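You operate a simulated robot arm through the tools that you are given. There is no shell and no other tool.

The job below is to be done with a simulated robot arm. You get a single attempt, and the scene is never put back.

JOB
Swap the roller on the axle stand for the one in the green tray.
Fine: the red cap waits in the silver tray and goes back on; old roller into the orange tray.

The check looks at the end state, three seconds after you hand in, the way a careful person would. Anything else that was tipped, shoved, dropped, spilled or broken makes it a failure. A push-on lid holds only when it is set on centred and level and pressed home; a screw cap is set on level and turned clockwise until tight.

ROBOT AND FRAMES
A 6-joint arm with a two-finger parallel gripper, fixed in place. Base frame: the origin is at the foot of the arm, x ahead of it, y to its left, z up; the work surface is at about z = 0. Lengths are in m, angles in degrees, forces in N, time in s.
With the tool pointing down near the work surface it reaches from about 0.18 to 0.46 m from the base axis. Its first joint turns from -70.0 to 70.0 degrees. Payload 1.9 kg.
The TCP is the grasp point between the finger pads, 0.023 m short of the fingertips. In the tool frame z runs along the fingers and y along their closing line. Largest opening 0.094 m; finger width 0.038, thickness 0.01; the body of the gripper, 0.054 by 0.096 m, starts 0.039 m behind the TCP.
Orientation is told as [roll, pitch, yaw] about the base's x, y, z axes, in that order, counted from this pose: with the fingers straight down and closing along the base's y, the tool's x points along the base's -x, its y along +y and its z along -z.

CONTROLS
- The arm moves only by the tool drive_tool. Its argument "commands" is a list of rows, each an object (a shift or turn left out is 0, a gripper value left out holds the last) with "linear": the shift along the tool's x, y, z in mm, a list of three; "dr": the turn, a rotation vector about the tool's x, y, z in degrees, a list of three. In form: [{"linear": [tx, ty, tz], "dr": [ax, ay, az]}, ...]. A call has 1 to 20 rows; each row shifts and turns the commanded pose from where the row before left it, along the tool's axes as they then stand. "grip" is the opening, from 0 (shut) to 1 (fully open), set as the call begins (left out, the last holds). Rows are played at 5 a second. More than 0.05 m and 8.6 degrees between two rows, or a gripper value outside its range, and nothing of the call is played. A pose out of reach is approached as far as the arm can. The call stops where the force on the tool passes 40 N (or 10 N more than at its start, if that is more) or the arm is blocked; 0.2 s more then pass. The fingers move at their own pace (about 0.108 m/s each) and stop on an object; they squeeze with about 44 N. The grip force told is the motor's: it shows also when the fingers shut on nothing. Time passes only in rows, and 0.2 s behind the last, so rows that do not move let the fingers close. It gives the time, the measured TCP pose, the force on the tool (base axes), the opening and the grip force at its end, in the units of the frame above (readings bear some noise), with the torque about the TCP (base axes, N m) and any sound that the robot's microphone picked up.
- Cameras (640 x 400 px; columns grow to the right, rows downward): "scene" is fixed at [0.0728, 0.3093, 0.4258]; the picture's right is [-0.72, -0.69, 0.00], its down [-0.32, 0.33, -0.89] and it looks along [0.61, -0.64, -0.46] (base axes); focal length 266 px, centre (320, 200). "wrist" rides on the gripper at [0.086, 0.016, -0.075] in the tool frame; the picture's right is [-0.18, 0.98, 0.00], its down [-0.58, -0.11, -0.81] and it looks along [-0.79, -0.15, 0.59] (tool axes); focal length 243 px, centre (320, 200). There is no depth. A picture from a camera that has moved, and an enlarged one, comes with that camera's place and axes in the base frame and with its lens. The place of the scene camera against the robot may be out by one fixed shift of up to 0.018 m in any direction.
- snapshot(camera): a new picture of that camera. No time passes.
- zoom(camera, box): a new picture of the part [left, top, right, bottom] of that camera's present view, enlarged. No time passes.
- finish_job(): hands the job in; it is judged then, once.

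Places have to be worked out from the pictures, the camera data and where the tool is seen. Open the gripper and draw the arm clear of the work before you hand the job in, unless the task says otherwise.

The tools are called after "Request:" by a JSON object that holds its "op" and its "data". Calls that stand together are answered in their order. drive_tool: Moves the arm, as the interface text tells. Its arguments: {"type":"object","properties":{"commands":{"type":"array","items":{"type":"object","properties":{"linear":{"type":"array","items":{"type":"number"}},"dr":{"type":"array","items":{"type":"number"}}}}},"grip":{"type":"number"}},"required":["commands"]} The other tools are called the same way: snapshot (camera) takes a picture; zoom (camera, box) takes an enlarged picture of a part of a camera's view; finish_job () hands the job in.

At the start:

```text
time_s: 0.0
ee_pos: [0.2932, -0.0666, 0.334]
ee_rot: [0.1, -0.2, 0.0]
force: [1.3, -0.1, -0.5]
wrist_torque: [0.02, 0.02, -0.04]
gripper_width: 0.0941
gripper_force: 0.1
```

scene: 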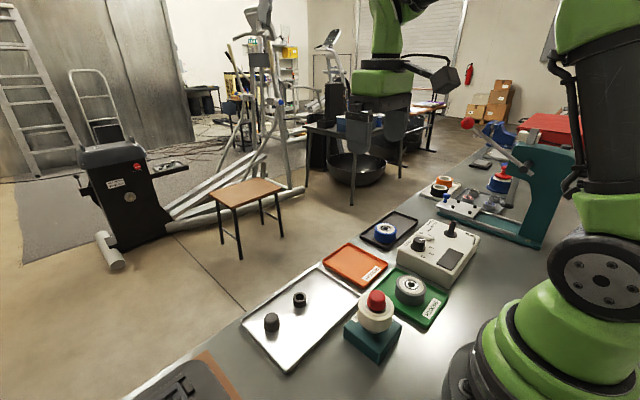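
wrist: 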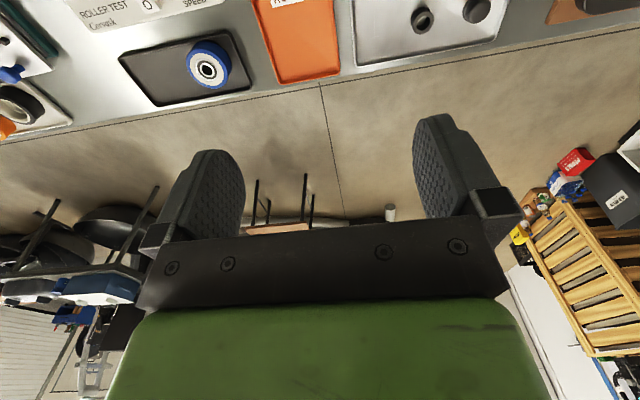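

I'll start by looking more closely at the work area from both cameras.

Request:
{"op": "zoom", "data": {"camera": "scene", "box": [320, 200, 480, 300]}}

Request:
{"op": "zoom", "data": {"camera": "scene", "box": [230, 250, 430, 375]}}

Request:
{"op": "zoom", "data": {"camera": "scene", "box": [400, 110, 580, 250]}}

Request:
{"op": "snapshot", "data": {"camera": "wrist"}}

```text
4.00 times, centred on (400, 250) of scene
camera zoom: at [0.0728, 0.3093, 0.4258], right [-0.72, -0.69, 0.0], down [-0.32, 0.33, -0.89], along [0.61, -0.64, -0.46], focal length 1064 px, centre (0, 0)
```

zoom: 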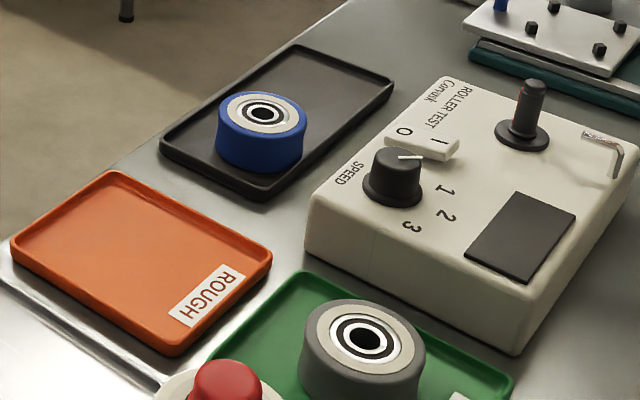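

```text
3.20 times, centred on (330, 312) of scene
camera zoom: at [0.0728, 0.3093, 0.4258], right [-0.72, -0.69, 0.0], down [-0.32, 0.33, -0.89], along [0.61, -0.64, -0.46], focal length 851 px, centre (288, -160)
```

zoom: 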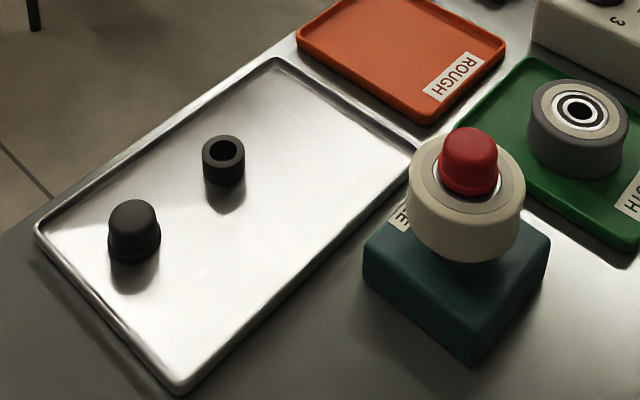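

```text
2.86 times, centred on (490, 180) of scene
camera zoom: at [0.0728, 0.3093, 0.4258], right [-0.72, -0.69, 0.0], down [-0.32, 0.33, -0.89], along [0.61, -0.64, -0.46], focal length 760 px, centre (-166, 257)
```

zoom: 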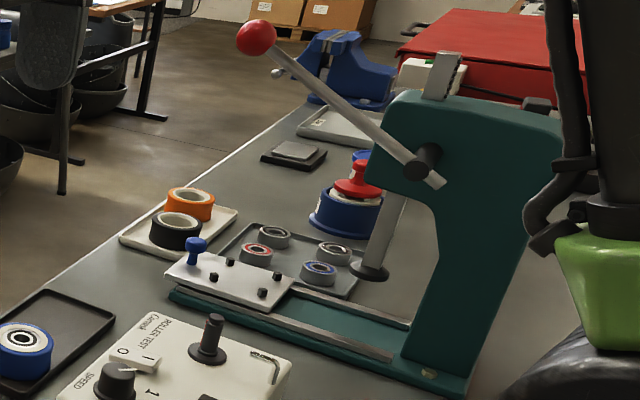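

```text
taken
camera wrist: at [0.2077, -0.0498, 0.4088], right [0.19, 0.98, 0.0], down [0.58, -0.11, 0.81], along [0.79, -0.15, -0.59], focal length 243 px, centre (320, 200)
```

wrist: 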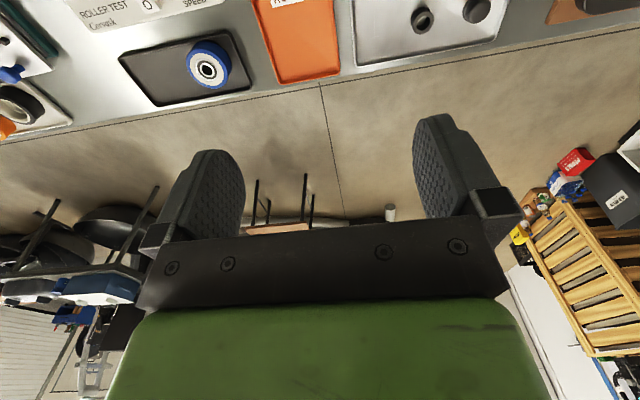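

The cream roller with the red cap sits on the teal stand, and the grey roller is in the green tray. I'll zoom in further on the stand, the cap, the new roller and the silver-tray items to learn what kind of cap it is.

Request:
{"op": "zoom", "data": {"camera": "scene", "box": [340, 280, 412, 325]}}

Request:
{"op": "zoom", "data": {"camera": "scene", "box": [335, 310, 415, 370]}}

Request:
{"op": "zoom", "data": {"camera": "scene", "box": [380, 260, 460, 310]}}

Request:
{"op": "zoom", "data": {"camera": "scene", "box": [250, 280, 330, 340]}}

Request:
{"op": "zoom", "data": {"camera": "scene", "box": [120, 330, 260, 400]}}

```text
8.89 times, centred on (376, 302) of scene
camera zoom: at [0.0728, 0.3093, 0.4258], right [-0.72, -0.69, 0.0], down [-0.32, 0.33, -0.89], along [0.61, -0.64, -0.46], focal length 2364 px, centre (-178, -711)
```

zoom: 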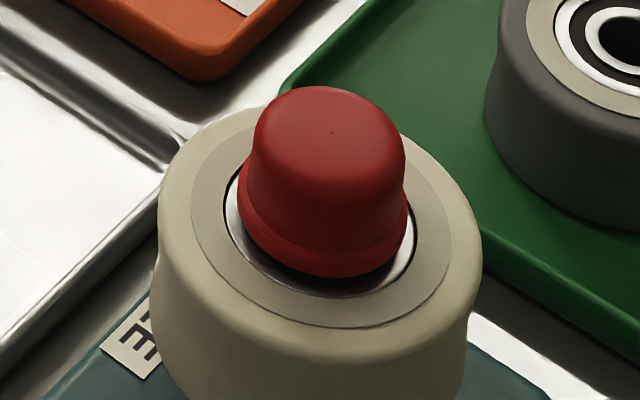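

```text
6.67 times, centred on (375, 340) of scene
camera zoom: at [0.0728, 0.3093, 0.4258], right [-0.72, -0.69, 0.0], down [-0.32, 0.33, -0.89], along [0.61, -0.64, -0.46], focal length 1773 px, centre (-47, -733)
```

zoom: 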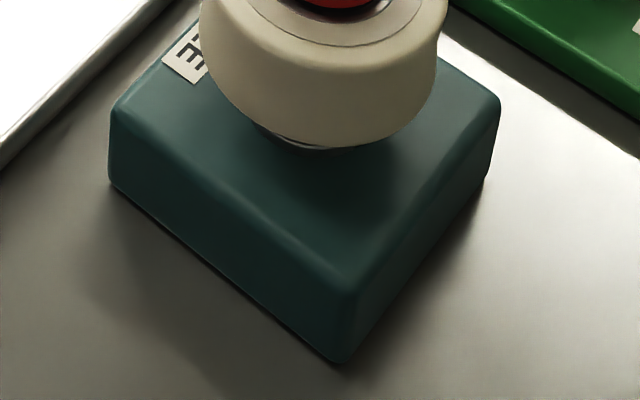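

```text
8.00 times, centred on (420, 285) of scene
camera zoom: at [0.0728, 0.3093, 0.4258], right [-0.72, -0.69, 0.0], down [-0.32, 0.33, -0.89], along [0.61, -0.64, -0.46], focal length 2128 px, centre (-480, -480)
```

zoom: 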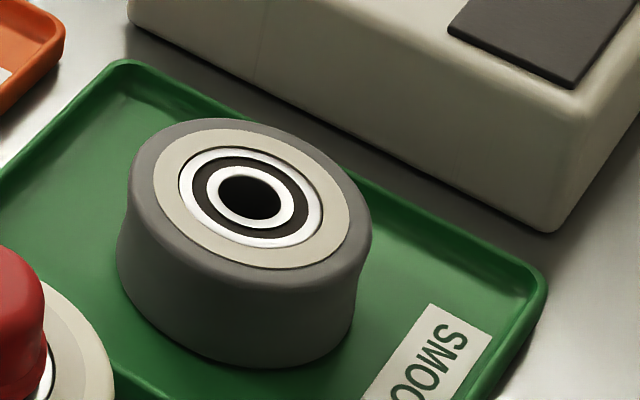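

```text
6.67 times, centred on (290, 310) of scene
camera zoom: at [0.0728, 0.3093, 0.4258], right [-0.72, -0.69, 0.0], down [-0.32, 0.33, -0.89], along [0.61, -0.64, -0.46], focal length 1773 px, centre (520, -533)
```

zoom: 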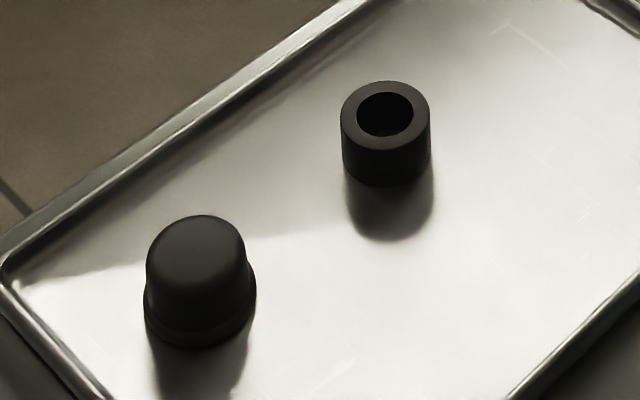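

```text
4.57 times, centred on (190, 365) of scene
camera zoom: at [0.0728, 0.3093, 0.4258], right [-0.72, -0.69, 0.0], down [-0.32, 0.33, -0.89], along [0.61, -0.64, -0.46], focal length 1216 px, centre (914, -554)
```

zoom: 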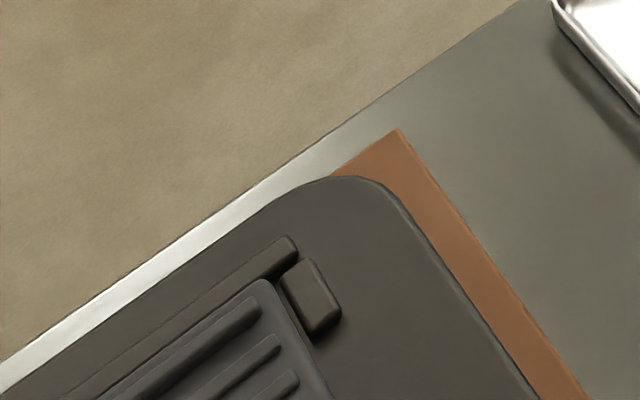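

The red cap is a smooth domed push-on-looking cap; the stand block is about at x 0.215, y 0.030. I'll tilt the tool 30° so the wrist camera looks almost straight down over the stand and trays, staying high.

Request:
{"op": "drive_tool", "data": {"commands": [{"linear": [0, 30, 10]}, {"linear": [0, 30, 10]}, {"linear": [0, 30, 10]}, {"dr": [0, 7.5, 0]}, {"dr": [0, 7.5, 0]}, {"dr": [0, 7.5, 0]}, {"dr": [0, 7.5, 0]}, {}]}}

Request:
{"op": "snapshot", "data": {"camera": "wrist"}}

Request:
{"op": "snapshot", "data": {"camera": "scene"}}

```text
time_s: 1.8
ee_pos: [0.2939, 0.0243, 0.3041]
ee_rot: [0.1, 30.0, 0.1]
force: [-0.6, 0.3, 0.4]
wrist_torque: [0.01, -0.02, 0.02]
gripper_width: 0.0941
gripper_force: 0.0
```

```text
taken
camera wrist: at [0.2572, 0.0401, 0.4124], right [0.16, 0.98, -0.09], down [0.91, -0.11, 0.41], along [0.39, -0.15, -0.91], focal length 243 px, centre (320, 200)
```

wrist: 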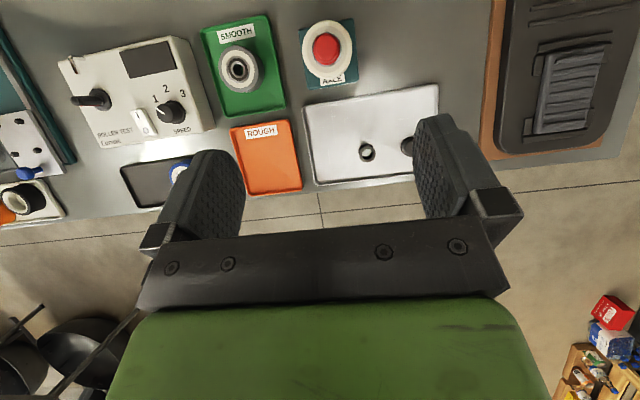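

```text
taken
```

scene: 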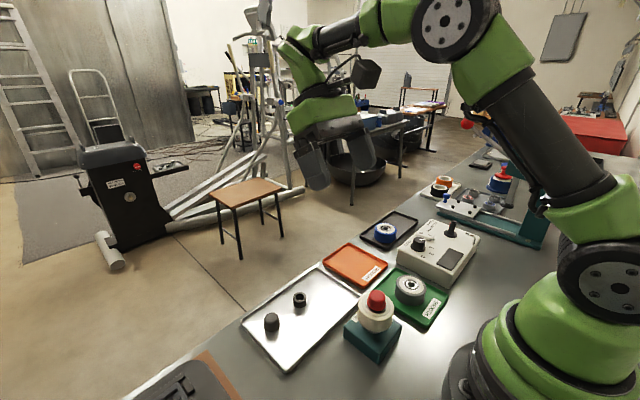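

The view is good: labels confirm AXLE stand, ROUGH (orange) and SMOOTH (green). I'll zoom into the wrist view for precise positions.

Request:
{"op": "zoom", "data": {"camera": "wrist", "box": [190, 0, 350, 100]}}

Request:
{"op": "zoom", "data": {"camera": "wrist", "box": [280, 0, 408, 80]}}

Request:
{"op": "zoom", "data": {"camera": "wrist", "box": [220, 80, 444, 220]}}

```text
4.00 times, centred on (270, 50) of wrist
camera zoom: at [0.2572, 0.0401, 0.4124], right [0.16, 0.98, -0.09], down [0.91, -0.11, 0.41], along [0.39, -0.15, -0.91], focal length 970 px, centre (520, 800)
```

zoom: 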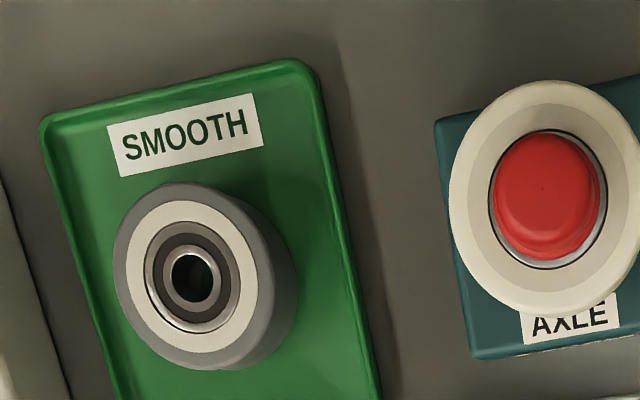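

```text
5.00 times, centred on (344, 40) of wrist
camera zoom: at [0.2572, 0.0401, 0.4124], right [0.16, 0.98, -0.09], down [0.91, -0.11, 0.41], along [0.39, -0.15, -0.91], focal length 1213 px, centre (200, 1000)
```

zoom: 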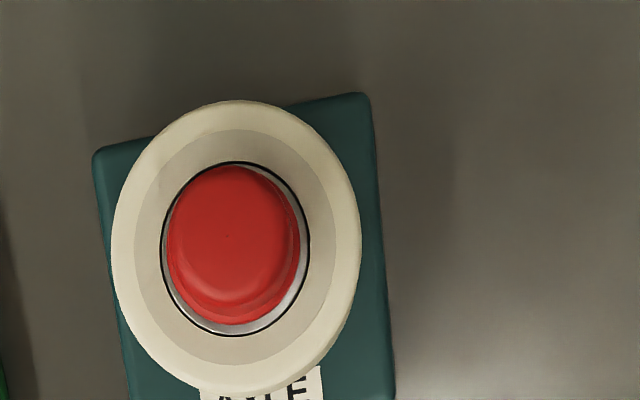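

```text
2.86 times, centred on (332, 150) of wrist
camera zoom: at [0.2572, 0.0401, 0.4124], right [0.16, 0.98, -0.09], down [0.91, -0.11, 0.41], along [0.39, -0.15, -0.91], focal length 693 px, centre (286, 343)
```

zoom: 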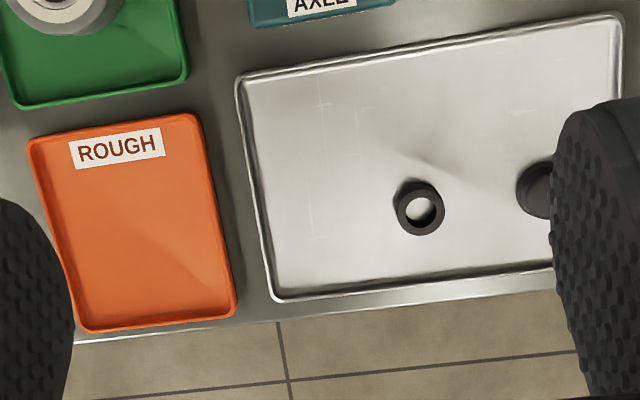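

From the wrist view I put the axle at about x 0.209, y 0.024, the new roller at x 0.205, y −0.106 (Ø≈60 mm), and the cap top at z ≈ 0.10. I'll bring the tool upright and move above the cap, keeping a safe height, then look again.

Request:
{"op": "drive_tool", "data": {"commands": [{"dr": [0, -7.5, 0]}, {"dr": [0, -7.5, 0]}, {"dr": [0, -7.5, 0]}, {"dr": [0, -7.5, 0]}, {"linear": [28, 0, 0]}, {"linear": [28, 0, 0]}, {"linear": [28, 0, 0]}, {"linear": [0, 0, 35]}, {"linear": [0, 0, 35]}, {"linear": [0, 0, 35]}, {"linear": [0, 0, 30]}, {}]}}

Request:
{"op": "snapshot", "data": {"camera": "wrist"}}

Request:
{"op": "snapshot", "data": {"camera": "scene"}}

```text
time_s: 4.4
ee_pos: [0.2084, 0.0243, 0.1696]
ee_rot: [0.2, 0.0, -0.1]
force: [0.5, 0.0, 0.4]
wrist_torque: [0.02, -0.01, 0.0]
gripper_width: 0.0941
gripper_force: 0.0
```

```text
taken
camera wrist: at [0.1236, 0.0414, 0.245], right [0.19, 0.98, 0.0], down [0.58, -0.11, 0.81], along [0.79, -0.15, -0.59], focal length 243 px, centre (320, 200)
```

wrist: 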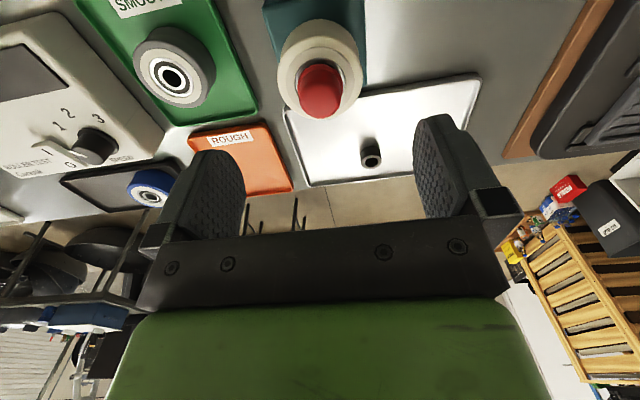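

```text
taken
```

scene: 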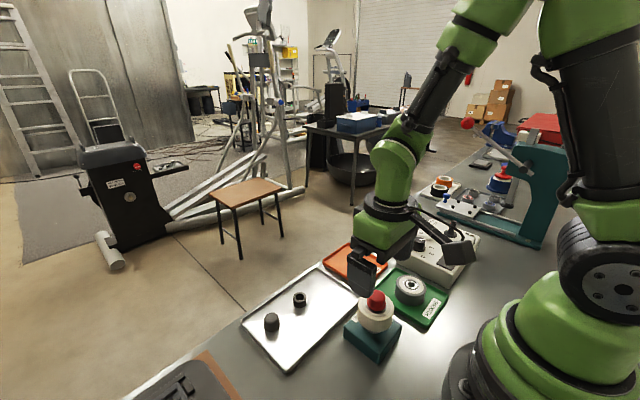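

The gripper is right above the cap. I'll zoom the wrist view on the cap to fine-check the centring.

Request:
{"op": "zoom", "data": {"camera": "wrist", "box": [256, 20, 384, 140]}}

Request:
{"op": "zoom", "data": {"camera": "scene", "box": [330, 220, 450, 370]}}

```text
3.33 times, centred on (320, 80) of wrist
camera zoom: at [0.1236, 0.0414, 0.245], right [0.19, 0.98, 0.0], down [0.58, -0.11, 0.81], along [0.79, -0.15, -0.59], focal length 809 px, centre (320, 600)
```

zoom: 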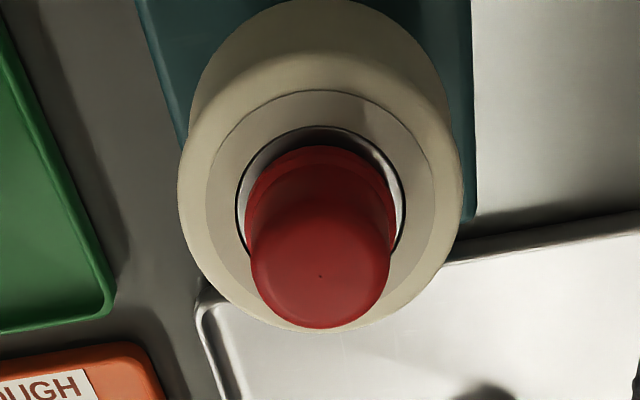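

```text
2.67 times, centred on (390, 295) of scene
camera zoom: at [0.0728, 0.3093, 0.4258], right [-0.72, -0.69, 0.0], down [-0.32, 0.33, -0.89], along [0.61, -0.64, -0.46], focal length 709 px, centre (133, -53)
```

zoom: 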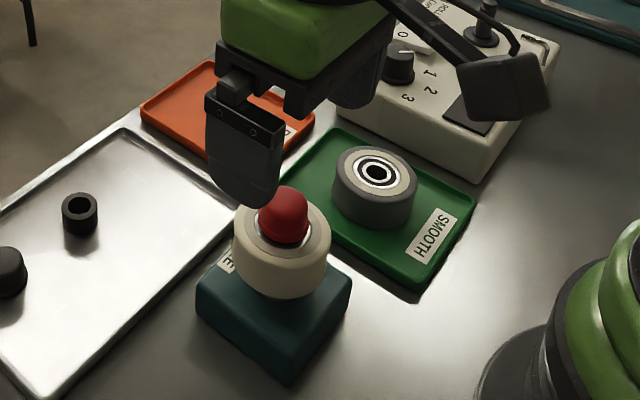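

The cap's centre dot lines up with the TCP column (y ≈ 0.0245) and triangulates to x ≈ 0.210, top z ≈ 0.103; the roller's top face is at z ≈ 0.075. I'll shift 1.5 mm in x and lower to TCP z ≈ 0.103, so the fingertips stay about 5 mm above the roller face.

Request:
{"op": "drive_tool", "data": {"commands": [{"linear": [-1.5, 0, 20]}, {"linear": [0, 0, 20]}, {"linear": [0, 0, 15]}, {"linear": [0, 0, 11]}, {}]}}

Request:
{"op": "snapshot", "data": {"camera": "wrist"}}

Request:
{"op": "zoom", "data": {"camera": "scene", "box": [330, 250, 430, 350]}}

```text
time_s: 5.6
ee_pos: [0.2135, 0.0237, 0.1048]
ee_rot: [0.0, -0.1, -0.1]
force: [-0.4, -0.7, -0.2]
wrist_torque: [0.01, -0.01, -0.01]
gripper_width: 0.0939
gripper_force: 0.1
```

```text
taken
camera wrist: at [0.1271, 0.04, 0.1788], right [0.19, 0.98, 0.0], down [0.58, -0.11, 0.81], along [0.79, -0.15, -0.59], focal length 243 px, centre (320, 200)
```

wrist: 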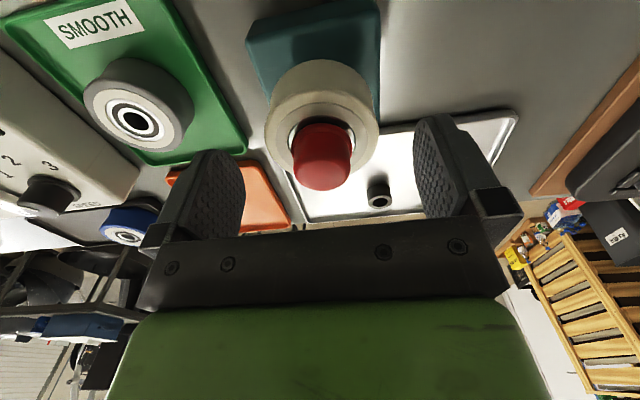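

```text
4.00 times, centred on (380, 300) of scene
camera zoom: at [0.0728, 0.3093, 0.4258], right [-0.72, -0.69, 0.0], down [-0.32, 0.33, -0.89], along [0.61, -0.64, -0.46], focal length 1064 px, centre (80, -200)
```

zoom: 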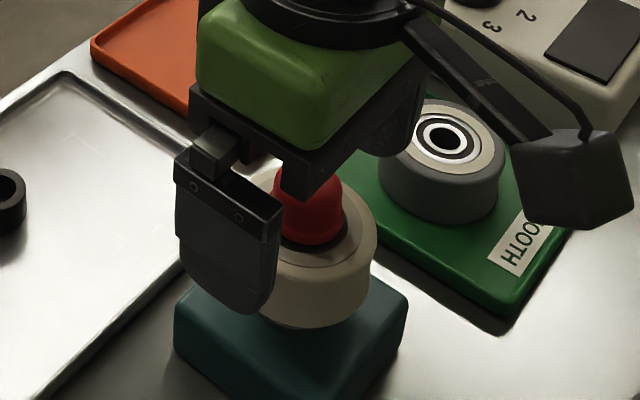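

The measured x reads 0.2135, a few mm off what I commanded; I'll hold still for a moment to re-read and tell noise from real offset.

Request:
{"op": "drive_tool", "data": {"commands": [{}, {}]}}

Request:
{"op": "zoom", "data": {"camera": "wrist", "box": [240, 50, 400, 210]}}

```text
time_s: 6.2
ee_pos: [0.2132, 0.0241, 0.1033]
ee_rot: [0.0, -0.1, -0.1]
force: [-0.2, 0.0, -0.2]
wrist_torque: [0.01, -0.01, 0.0]
gripper_width: 0.094
gripper_force: 0.1
```

```text
2.50 times, centred on (320, 130) of wrist
camera zoom: at [0.1271, 0.04, 0.179], right [0.19, 0.98, 0.0], down [0.58, -0.11, 0.81], along [0.79, -0.15, -0.59], focal length 606 px, centre (320, 375)
```

zoom: 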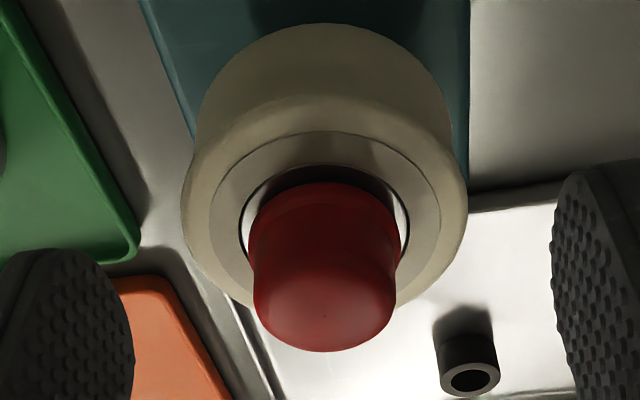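

Actual TCP is about [0.213, 0.024, 0.1035] while the cap centre is at [0.2105, 0.0248]. I'll nudge by −2.5 mm in x and +0.7 mm in y and re-read.

Request:
{"op": "drive_tool", "data": {"commands": [{"linear": [2.5, 0.7, 0]}, {}, {}]}}

Request:
{"op": "zoom", "data": {"camera": "wrist", "box": [240, 50, 400, 210]}}

```text
time_s: 7.0
ee_pos: [0.2101, 0.0242, 0.1031]
ee_rot: [0.1, 0.0, -0.1]
force: [0.5, -0.1, 0.6]
wrist_torque: [0.04, 0.01, 0.02]
gripper_width: 0.0939
gripper_force: 0.0
```

```text
2.50 times, centred on (320, 130) of wrist
camera zoom: at [0.1239, 0.041, 0.1784], right [0.19, 0.98, 0.0], down [0.58, -0.11, 0.81], along [0.79, -0.15, -0.59], focal length 606 px, centre (320, 375)
```

zoom: 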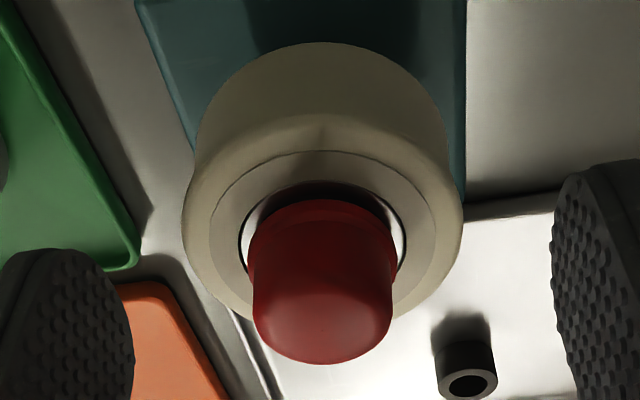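

TCP now reads [0.210, 0.0242, 0.103] and the cap is centred between the fingers. I close on the cap.

Request:
{"op": "drive_tool", "data": {"commands": [{}, {}, {}, {}, {}], "grip": 0}}

Request:
{"op": "zoom", "data": {"camera": "wrist", "box": [240, 50, 400, 210]}}

Request:
{"op": "zoom", "data": {"camera": "scene", "box": [330, 250, 430, 350]}}

```text
time_s: 7.6
ee_pos: [0.2086, 0.0209, 0.1035]
ee_rot: [-0.1, 0.4, -0.8]
force: [-6.7, -88.4, 22.0]
wrist_torque: [-2.03, -0.16, -0.03]
gripper_width: 0.0444
gripper_force: 44.1
stopped in row 2: the force on the tool passed its limit at 77 N (the readings are from after the stop); the commanded pose is now the measured one
```

```text
2.50 times, centred on (320, 130) of wrist
camera zoom: at [0.1224, 0.0386, 0.1793], right [0.2, 0.98, 0.0], down [0.59, -0.12, 0.8], along [0.79, -0.16, -0.6], focal length 606 px, centre (320, 375)
```

zoom: 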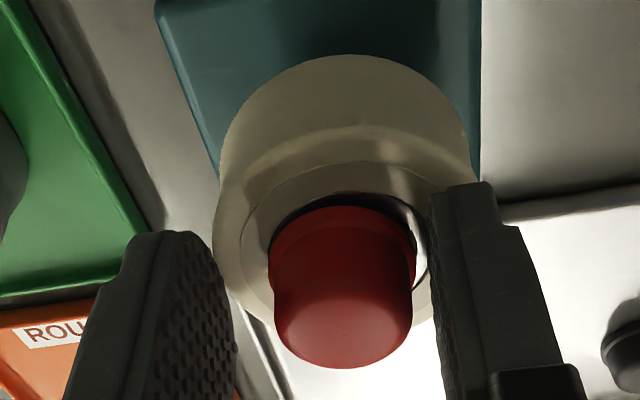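

```text
4.00 times, centred on (380, 300) of scene
camera zoom: at [0.0728, 0.3092, 0.4258], right [-0.72, -0.69, 0.0], down [-0.32, 0.33, -0.89], along [0.61, -0.64, -0.46], focal length 1064 px, centre (80, -200)
```

zoom: 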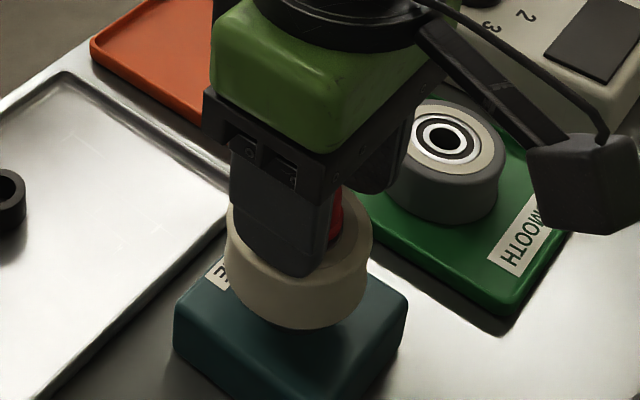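

The close stopped with a −y force of ~88 N acting at the fingertips: the −y fingertip caught the roller's raised hub rim, so my tips were too low. I'll open immediately, then rise and check nothing has moved.

Request:
{"op": "drive_tool", "data": {"commands": [{}, {}, {}, {}], "grip": 1}}

Request:
{"op": "zoom", "data": {"camera": "scene", "box": [330, 250, 430, 350]}}

Request:
{"op": "zoom", "data": {"camera": "wrist", "box": [240, 50, 400, 210]}}

```text
time_s: 8.6
ee_pos: [0.2094, 0.0236, 0.104]
ee_rot: [0.0, 0.2, -0.4]
force: [0.1, -0.9, -1.1]
wrist_torque: [0.0, 0.01, -0.01]
gripper_width: 0.0942
gripper_force: 0.1
```

```text
4.00 times, centred on (380, 300) of scene
camera zoom: at [0.0728, 0.3093, 0.4258], right [-0.72, -0.69, 0.0], down [-0.32, 0.33, -0.89], along [0.61, -0.64, -0.46], focal length 1064 px, centre (80, -200)
```

zoom: 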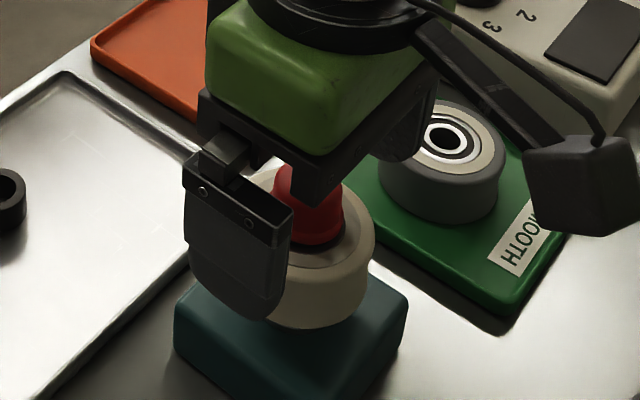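

```text
2.50 times, centred on (320, 130) of wrist
camera zoom: at [0.1233, 0.0398, 0.1789], right [0.19, 0.98, 0.0], down [0.58, -0.11, 0.8], along [0.79, -0.15, -0.59], focal length 606 px, centre (320, 375)
```

zoom: 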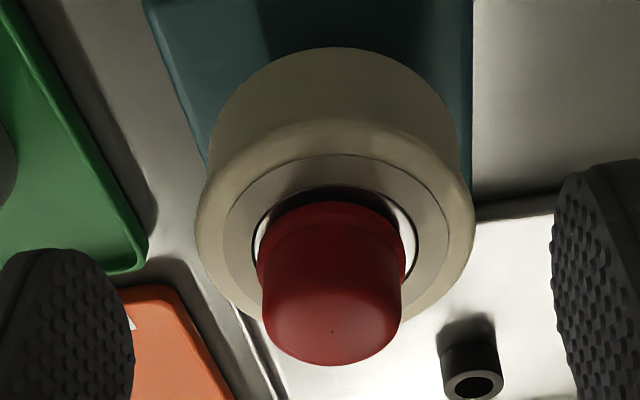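

Nothing visibly moved: stand, tray and cap are still in place. Re-triangulating the bearing ring puts the roller's top face at z ≈ 0.080, so I raise the tool to TCP z ≈ 0.108 (tips ≈ 0.085), square up the small yaw error, and re-measure.

Request:
{"op": "drive_tool", "data": {"commands": [{"linear": [0, 0, -4.5], "dr": [0, -0.2, -0.5]}, {}, {}]}}

Request:
{"op": "zoom", "data": {"camera": "wrist", "box": [240, 50, 400, 210]}}

Request:
{"op": "drive_tool", "data": {"commands": [{}]}}

```text
time_s: 9.4
ee_pos: [0.2086, 0.0224, 0.1086]
ee_rot: [-0.1, 0.0, 0.2]
force: [-1.0, 0.0, -0.3]
wrist_torque: [0.0, 0.0, -0.01]
gripper_width: 0.0941
gripper_force: 0.1
```

```text
2.50 times, centred on (320, 130) of wrist
camera zoom: at [0.1225, 0.0387, 0.1831], right [0.18, 0.98, 0.0], down [0.58, -0.11, 0.81], along [0.79, -0.15, -0.59], focal length 606 px, centre (320, 375)
```

zoom: 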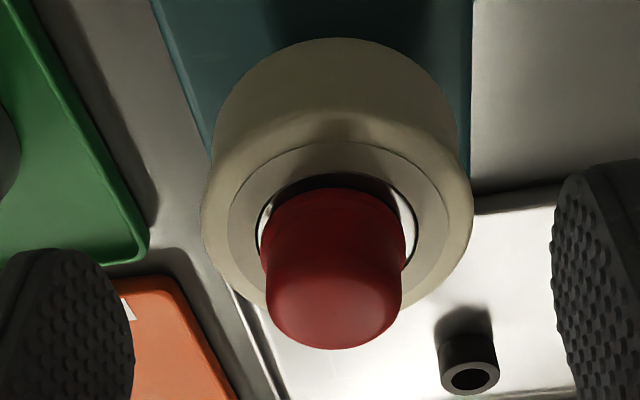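

```text
time_s: 9.8
ee_pos: [0.2081, 0.0233, 0.1077]
ee_rot: [0.1, 0.0, 0.1]
force: [-1.1, -0.3, -0.6]
wrist_torque: [0.02, -0.01, 0.0]
gripper_width: 0.0938
gripper_force: 0.0
```

The cap centre now sits about +2.4 mm in y and +2 mm in x from the TCP. I'll correct that and verify in the picture.

Request:
{"op": "drive_tool", "data": {"commands": [{"linear": [-2.0, 2.4, 0]}, {}, {}]}}

Request:
{"op": "zoom", "data": {"camera": "wrist", "box": [240, 50, 400, 210]}}

Request:
{"op": "drive_tool", "data": {"commands": [{}]}}

```text
time_s: 10.6
ee_pos: [0.2102, 0.0243, 0.1089]
ee_rot: [0.0, -0.1, 0.1]
force: [-0.7, 0.1, -0.1]
wrist_torque: [0.03, 0.03, 0.0]
gripper_width: 0.0939
gripper_force: 0.0
```

```text
2.50 times, centred on (320, 130) of wrist
camera zoom: at [0.1248, 0.0411, 0.1829], right [0.18, 0.98, 0.0], down [0.58, -0.11, 0.81], along [0.79, -0.15, -0.59], focal length 606 px, centre (320, 375)
```

zoom: 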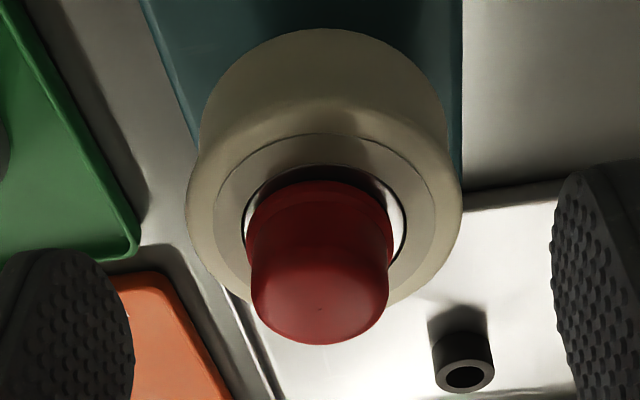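

```text
time_s: 11.0
ee_pos: [0.211, 0.0247, 0.1074]
ee_rot: [0.0, -0.1, 0.1]
force: [-0.2, 0.8, 0.0]
wrist_torque: [0.0, 0.01, 0.01]
gripper_width: 0.0941
gripper_force: 0.1
```

The dot now sits exactly on the TCP column, and its row gives cap-top z = 0.103, so I'm centred at about [0.2108, 0.0251] with tips at z ≈ 0.085. I'll close in stages: first to about 40 mm and check the force.

Request:
{"op": "drive_tool", "data": {"commands": [{}, {}], "grip": 0.42}}

Request:
{"op": "zoom", "data": {"camera": "wrist", "box": [240, 50, 400, 210]}}

Request:
{"op": "zoom", "data": {"camera": "scene", "box": [345, 265, 405, 325]}}

```text
time_s: 11.6
ee_pos: [0.2109, 0.025, 0.1097]
ee_rot: [0.0, 0.0, 0.1]
force: [0.8, -0.7, -0.7]
wrist_torque: [-0.04, 0.01, 0.02]
gripper_width: 0.0397
gripper_force: 0.1
```

```text
2.50 times, centred on (320, 130) of wrist
camera zoom: at [0.1248, 0.0411, 0.183], right [0.18, 0.98, 0.0], down [0.58, -0.11, 0.81], along [0.79, -0.15, -0.59], focal length 606 px, centre (320, 375)
```

zoom: 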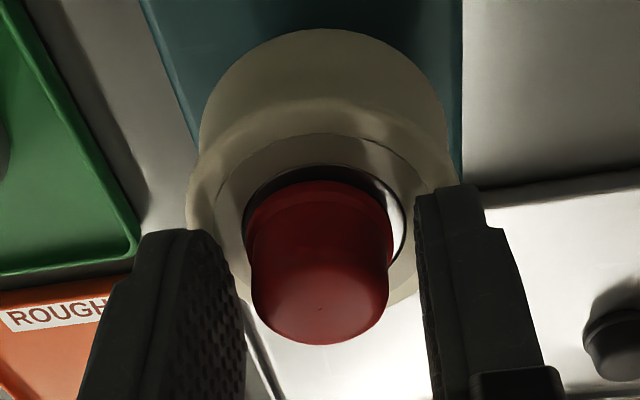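

```text
6.67 times, centred on (375, 295) of scene
camera zoom: at [0.0728, 0.3093, 0.4258], right [-0.72, -0.69, 0.0], down [-0.32, 0.33, -0.89], along [0.61, -0.64, -0.46], focal length 1773 px, centre (-47, -433)
```

zoom: 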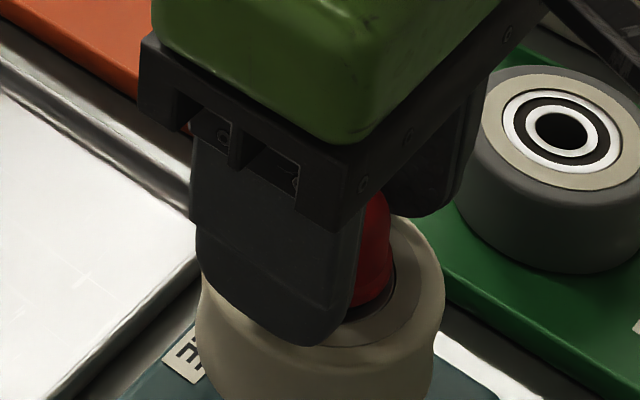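

No contact force at 39.7 mm; the fingers clear the roller this time. Now I close fully on the cap.

Request:
{"op": "drive_tool", "data": {"commands": [{}, {}, {}], "grip": 0}}

Request:
{"op": "zoom", "data": {"camera": "wrist", "box": [240, 50, 400, 210]}}

```text
time_s: 12.4
ee_pos: [0.2105, 0.0263, 0.1081]
ee_rot: [0.0, 0.0, 0.1]
force: [-1.1, 22.1, -0.8]
wrist_torque: [0.33, 0.01, 0.0]
gripper_width: 0.0278
gripper_force: 43.9
```

```text
2.50 times, centred on (320, 130) of wrist
camera zoom: at [0.1248, 0.0413, 0.183], right [0.18, 0.98, 0.0], down [0.58, -0.11, 0.81], along [0.79, -0.15, -0.59], focal length 606 px, centre (320, 375)
```

zoom: 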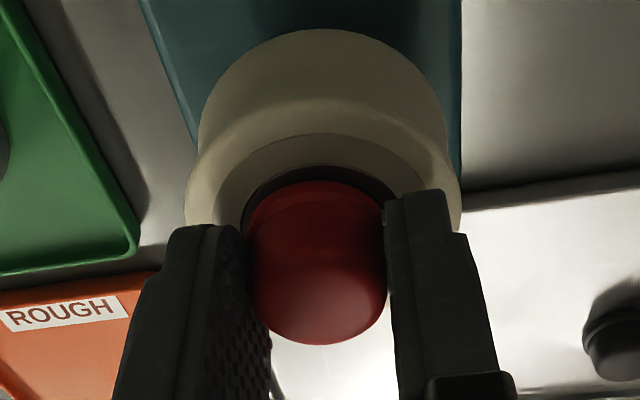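

Cap gripped at 27.8 mm, with a 22 N sideways force meaning I'm ~0.9 mm off in y. I'll ease that out before pulling.

Request:
{"op": "drive_tool", "data": {"commands": [{"linear": [0, 0.9, 0]}, {}]}}

```text
time_s: 13.0
ee_pos: [0.2103, 0.0247, 0.1081]
ee_rot: [-0.1, 0.1, -0.1]
force: [-0.3, 0.2, -0.3]
wrist_torque: [0.0, -0.04, -0.01]
gripper_width: 0.0279
gripper_force: 44.8
```

The sideways force is gone, so the commanded y is now on the axle. I'll pull gently upward in small steps to see whether the cap slides off.

Request:
{"op": "drive_tool", "data": {"commands": [{"linear": [0, 0, -1]}, {"linear": [0, 0, -1]}, {}]}}

Request:
{"op": "zoom", "data": {"camera": "wrist", "box": [240, 50, 400, 210]}}

```text
time_s: 13.8
ee_pos: [0.2101, 0.0255, 0.1109]
ee_rot: [0.0, 0.0, 0.2]
force: [-0.5, -0.1, -0.2]
wrist_torque: [0.01, -0.02, 0.0]
gripper_width: 0.0277
gripper_force: 44.0
```

```text
2.50 times, centred on (320, 130) of wrist
camera zoom: at [0.1249, 0.042, 0.185], right [0.18, 0.98, 0.0], down [0.58, -0.11, 0.81], along [0.79, -0.15, -0.59], focal length 606 px, centre (320, 375)
```

zoom: 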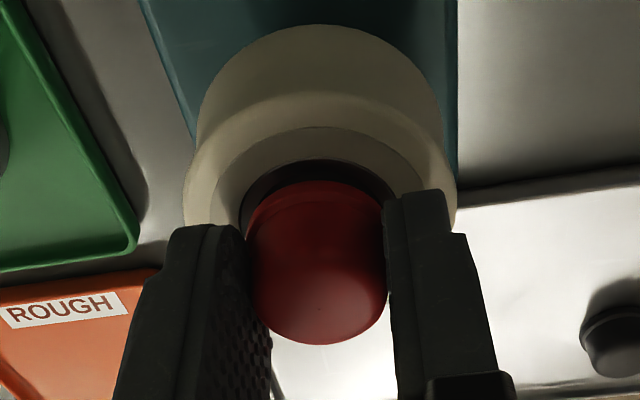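

The cap rises with the gripper with no resistance — it's a push-on cap. I'll lift it well clear.

Request:
{"op": "drive_tool", "data": {"commands": [{"linear": [0, 0, -5]}, {"linear": [0, 0, -10]}, {"linear": [0, 0, -20]}, {"linear": [0, 0, -20]}, {"linear": [0, 0, -15]}, {}]}}

Request:
{"op": "snapshot", "data": {"camera": "wrist"}}

Request:
{"op": "zoom", "data": {"camera": "scene", "box": [330, 250, 430, 350]}}

```text
time_s: 15.2
ee_pos: [0.2103, 0.0261, 0.1807]
ee_rot: [0.0, 0.1, 0.1]
force: [-0.7, -0.5, -0.6]
wrist_torque: [0.02, -0.01, 0.0]
gripper_width: 0.0276
gripper_force: 43.8
```

```text
taken
camera wrist: at [0.1239, 0.0422, 0.2556], right [0.18, 0.98, 0.0], down [0.58, -0.11, 0.81], along [0.79, -0.15, -0.59], focal length 243 px, centre (320, 200)
```

wrist: 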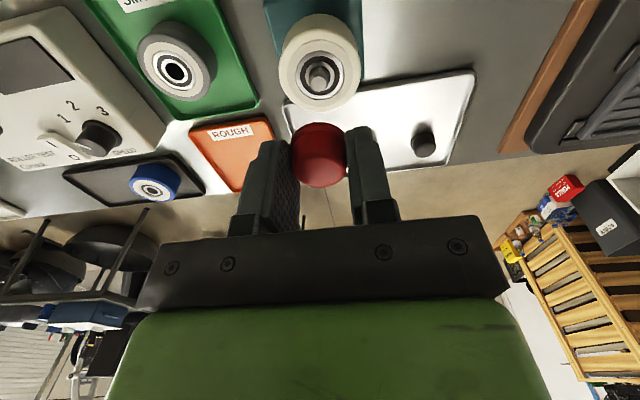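

```text
4.00 times, centred on (380, 300) of scene
camera zoom: at [0.0728, 0.3093, 0.4258], right [-0.72, -0.69, 0.0], down [-0.32, 0.33, -0.89], along [0.61, -0.64, -0.46], focal length 1064 px, centre (80, -200)
```

zoom: 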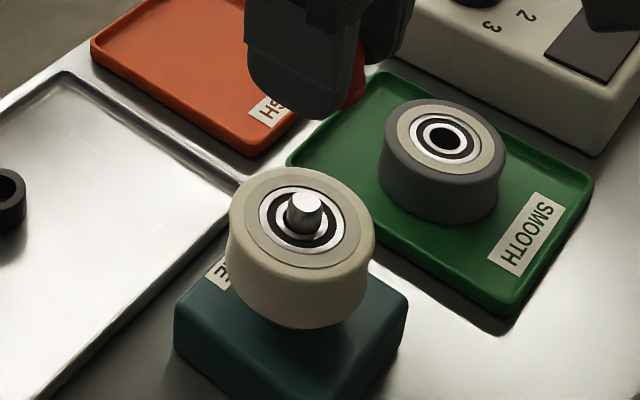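

The cap is off and held; the bare axle pin and bearing are visible. I'll zoom on the axle for detail, then carry the cap to a clear spot in the silver tray near x 0.310, y 0.020.

Request:
{"op": "zoom", "data": {"camera": "wrist", "box": [270, 0, 370, 120]}}

Request:
{"op": "zoom", "data": {"camera": "scene", "box": [352, 278, 402, 318]}}

Request:
{"op": "drive_tool", "data": {"commands": [{"linear": [-25, -1.5, 0]}, {"linear": [-25, -1.5, 0]}, {"linear": [-25, -1.5, 0]}, {"linear": [-25, -1.5, 0]}, {"linear": [0, 0, 35]}, {"linear": [0, 0, 35]}, {"linear": [0, 0, 35]}, {}]}}

Request:
{"op": "snapshot", "data": {"camera": "wrist"}}

Request:
{"op": "zoom", "data": {"camera": "scene", "box": [240, 220, 440, 370]}}

```text
3.33 times, centred on (320, 60) of wrist
camera zoom: at [0.1239, 0.0422, 0.2556], right [0.18, 0.98, 0.0], down [0.58, -0.11, 0.81], along [0.79, -0.15, -0.59], focal length 809 px, centre (320, 667)
```

zoom: 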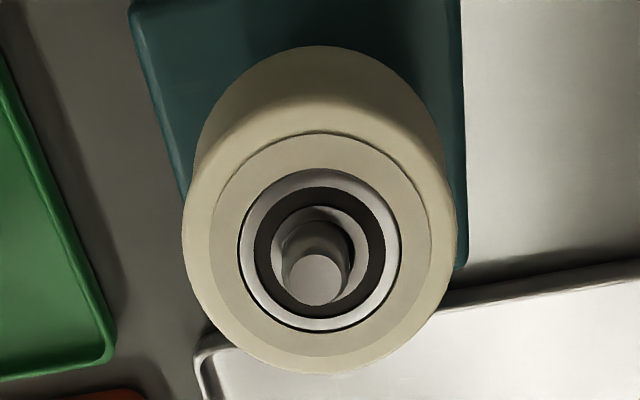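

```text
10.00 times, centred on (377, 298) of scene
camera zoom: at [0.0728, 0.3093, 0.4258], right [-0.72, -0.69, 0.0], down [-0.32, 0.33, -0.89], along [0.61, -0.64, -0.46], focal length 2660 px, centre (-250, -780)
```

zoom: 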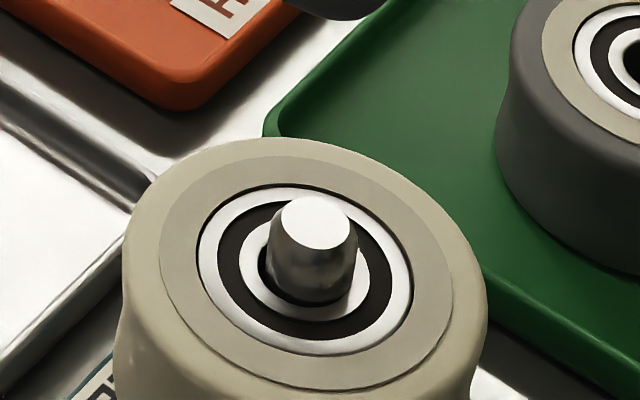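

```text
time_s: 17.0
ee_pos: [0.3107, 0.0213, 0.0767]
ee_rot: [0.0, -0.1, 0.1]
force: [0.3, -0.9, -1.1]
wrist_torque: [-0.02, 0.01, -0.04]
gripper_width: 0.028
gripper_force: 44.0
```

```text
taken
camera wrist: at [0.2249, 0.038, 0.1515], right [0.18, 0.98, 0.0], down [0.58, -0.11, 0.81], along [0.79, -0.15, -0.59], focal length 243 px, centre (320, 200)
```

wrist: 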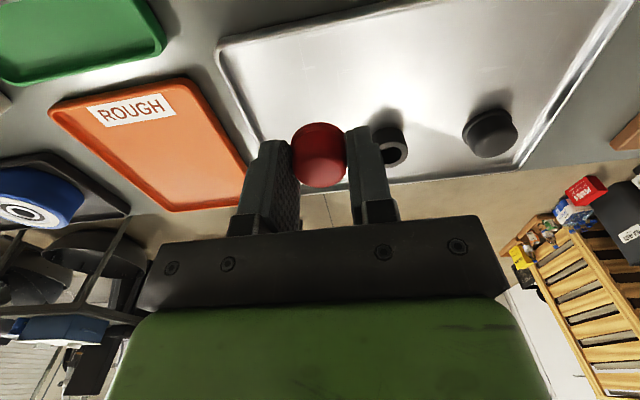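

```text
2.67 times, centred on (340, 295) of scene
camera zoom: at [0.0728, 0.3093, 0.4258], right [-0.72, -0.69, 0.0], down [-0.32, 0.33, -0.89], along [0.61, -0.64, -0.46], focal length 709 px, centre (267, -53)
```

zoom: 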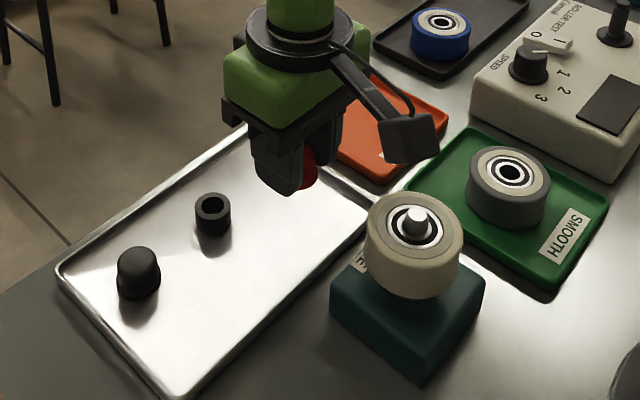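

The cap hangs over a clear part of the tray (TCP ≈ [0.311, 0.022, 0.0765]). I'll lower to just above the floor and then step down feeling for contact.

Request:
{"op": "drive_tool", "data": {"commands": [{"linear": [0, 0, 20]}, {"linear": [0, 0, 15]}, {"linear": [0, 0, 4]}, {}]}}

Request:
{"op": "snapshot", "data": {"camera": "wrist"}}

Request:
{"op": "zoom", "data": {"camera": "scene", "box": [290, 230, 370, 310]}}

```text
time_s: 18.0
ee_pos: [0.3097, 0.0193, 0.0375]
ee_rot: [0.0, 0.0, 0.1]
force: [0.6, -0.3, 0.5]
wrist_torque: [0.03, 0.0, 0.03]
gripper_width: 0.0277
gripper_force: 43.7
```

```text
taken
camera wrist: at [0.2241, 0.037, 0.1119], right [0.18, 0.98, 0.0], down [0.58, -0.11, 0.81], along [0.79, -0.15, -0.59], focal length 243 px, centre (320, 200)
```

wrist: 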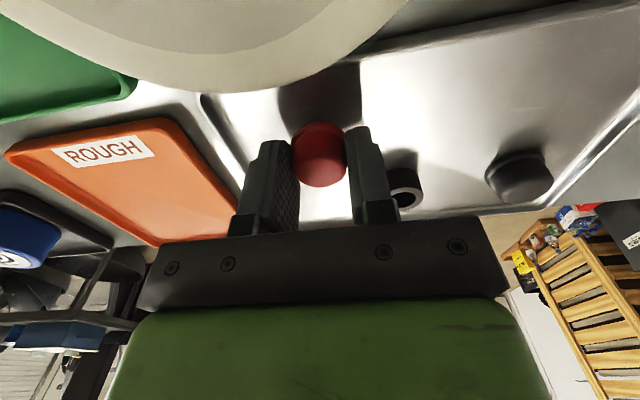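

```text
5.00 times, centred on (330, 270) of scene
camera zoom: at [0.0728, 0.3093, 0.4258], right [-0.72, -0.69, 0.0], down [-0.32, 0.33, -0.89], along [0.61, -0.64, -0.46], focal length 1330 px, centre (270, -150)
```

zoom: 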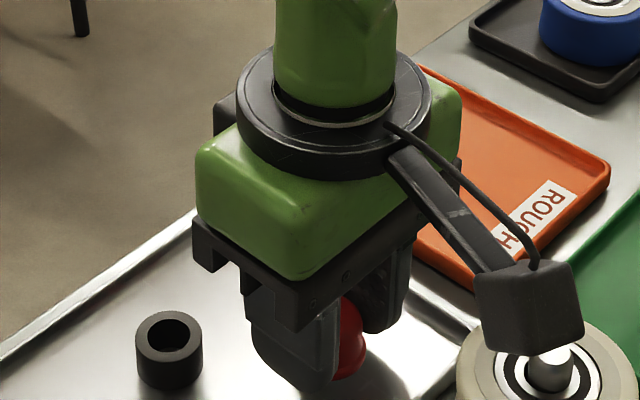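

The wrist camera body is hovering over the axle pin here, so lowering further would be risky. I'll go back up and use a different clear spot in the silver tray, around x 0.305, y 0.100, where the camera stays clear of the stand.

Request:
{"op": "drive_tool", "data": {"commands": [{"linear": [0, 0, -20]}, {"linear": [0, 0, -30]}, {"linear": [2, 27, 0]}, {"linear": [2, 27, 0]}, {"linear": [1, 26, 0]}, {"linear": [0, 0, 30]}, {"linear": [0, 0, 20]}, {}]}}

Request:
{"op": "snapshot", "data": {"camera": "wrist"}}

Request:
{"op": "zoom", "data": {"camera": "scene", "box": [230, 210, 430, 370]}}

```text
time_s: 19.8
ee_pos: [0.3068, 0.101, 0.0357]
ee_rot: [0.0, 0.1, 0.2]
force: [-0.1, 0.5, 0.3]
wrist_torque: [0.0, -0.01, 0.02]
gripper_width: 0.028
gripper_force: 44.0
```

```text
taken
camera wrist: at [0.2204, 0.1176, 0.1104], right [0.18, 0.98, 0.0], down [0.58, -0.11, 0.81], along [0.79, -0.15, -0.59], focal length 243 px, centre (320, 200)
```

wrist: 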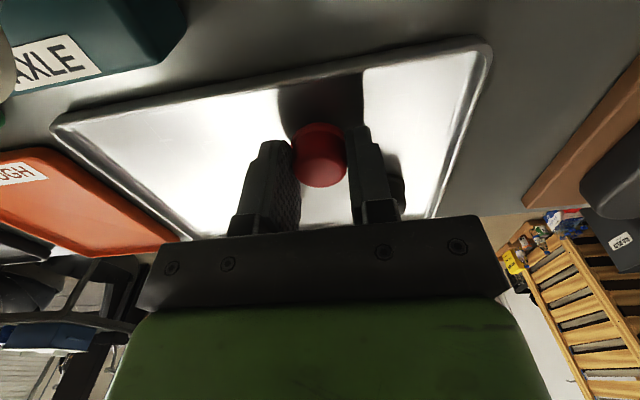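

```text
2.50 times, centred on (330, 290) of scene
camera zoom: at [0.0728, 0.3093, 0.4258], right [-0.72, -0.69, 0.0], down [-0.32, 0.33, -0.89], along [0.61, -0.64, -0.46], focal length 665 px, centre (295, -25)
```

zoom: 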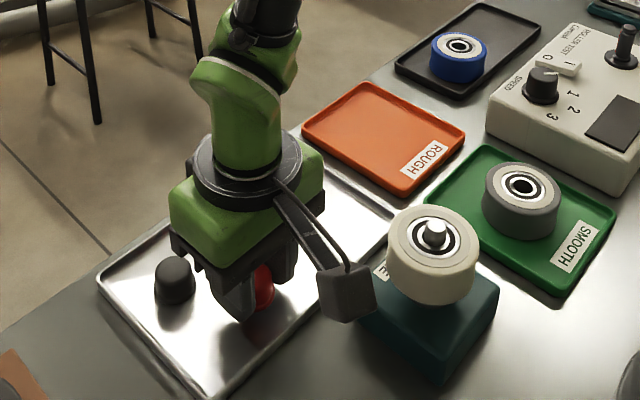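

Camera body is well clear now, TCP z ≈ 0.0355. I step down gently to feel for the tray floor.

Request:
{"op": "drive_tool", "data": {"commands": [{"linear": [0, 0, 2]}, {"linear": [0, 0, 1]}, {}]}}

Request:
{"op": "zoom", "data": {"camera": "scene", "box": [270, 250, 350, 320]}}

```text
time_s: 20.6
ee_pos: [0.3056, 0.1011, 0.0332]
ee_rot: [0.1, 0.0, 0.1]
force: [-0.1, 0.5, 0.1]
wrist_torque: [0.0, 0.02, -0.01]
gripper_width: 0.0277
gripper_force: 44.6
```

```text
5.71 times, centred on (310, 285) of scene
camera zoom: at [0.0728, 0.3093, 0.4258], right [-0.72, -0.69, 0.0], down [-0.32, 0.33, -0.89], along [0.61, -0.64, -0.46], focal length 1520 px, centre (377, -286)
```

zoom: 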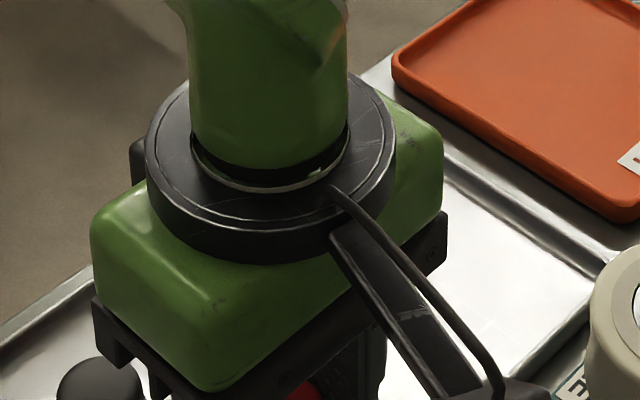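

No contact yet at z ≈ 0.033; I continue down in 1 mm steps.

Request:
{"op": "drive_tool", "data": {"commands": [{"linear": [0, 0, 1]}, {"linear": [0, 0, 1]}, {}]}}

Request:
{"op": "zoom", "data": {"camera": "scene", "box": [290, 285, 350, 325]}}

```text
time_s: 21.4
ee_pos: [0.3058, 0.1003, 0.0314]
ee_rot: [0.0, 0.0, 0.2]
force: [-0.6, 0.8, 0.2]
wrist_torque: [0.0, -0.01, -0.01]
gripper_width: 0.0278
gripper_force: 44.4
```

```text
10.00 times, centred on (320, 305) of scene
camera zoom: at [0.0728, 0.3093, 0.4258], right [-0.72, -0.69, 0.0], down [-0.32, 0.33, -0.89], along [0.61, -0.64, -0.46], focal length 2660 px, centre (320, -850)
```

zoom: 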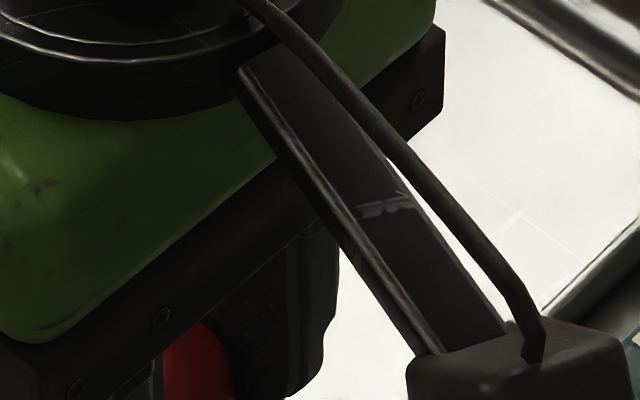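

Still free (TCP ≈ 0.0305–0.031). Continuing down 1 mm at a time.

Request:
{"op": "drive_tool", "data": {"commands": [{"linear": [0, 0, 1]}, {}]}}

Request:
{"op": "drive_tool", "data": {"commands": [{"linear": [0, 0, 0.7]}, {}]}}

Request:
{"op": "zoom", "data": {"camera": "wrist", "box": [250, 80, 390, 220]}}

```text
time_s: 22.0
ee_pos: [0.3053, 0.102, 0.0312]
ee_rot: [0.0, -0.1, 0.1]
force: [-1.5, -3.5, 11.5]
wrist_torque: [-0.17, 0.09, -0.05]
gripper_width: 0.0277
gripper_force: 43.7
```

```text
time_s: 22.6
ee_pos: [0.3073, 0.1012, 0.0297]
ee_rot: [0.0, -0.2, 0.1]
force: [-3.4, 6.6, 25.8]
wrist_torque: [0.15, 0.2, 0.0]
gripper_width: 0.028
gripper_force: 43.9
```

```text
2.86 times, centred on (320, 150) of wrist
camera zoom: at [0.2201, 0.1171, 0.1044], right [0.18, 0.98, 0.0], down [0.58, -0.11, 0.81], along [0.79, -0.15, -0.59], focal length 693 px, centre (320, 343)
```

zoom: 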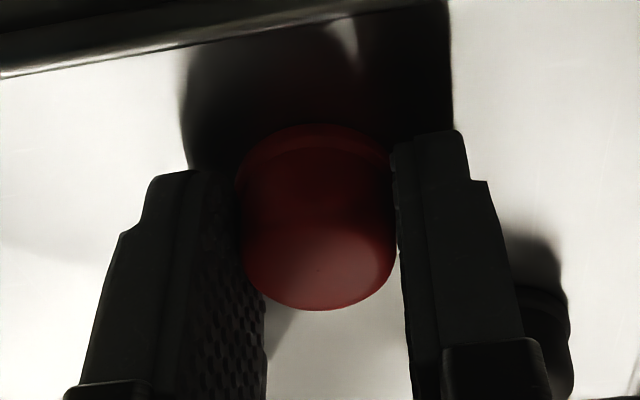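

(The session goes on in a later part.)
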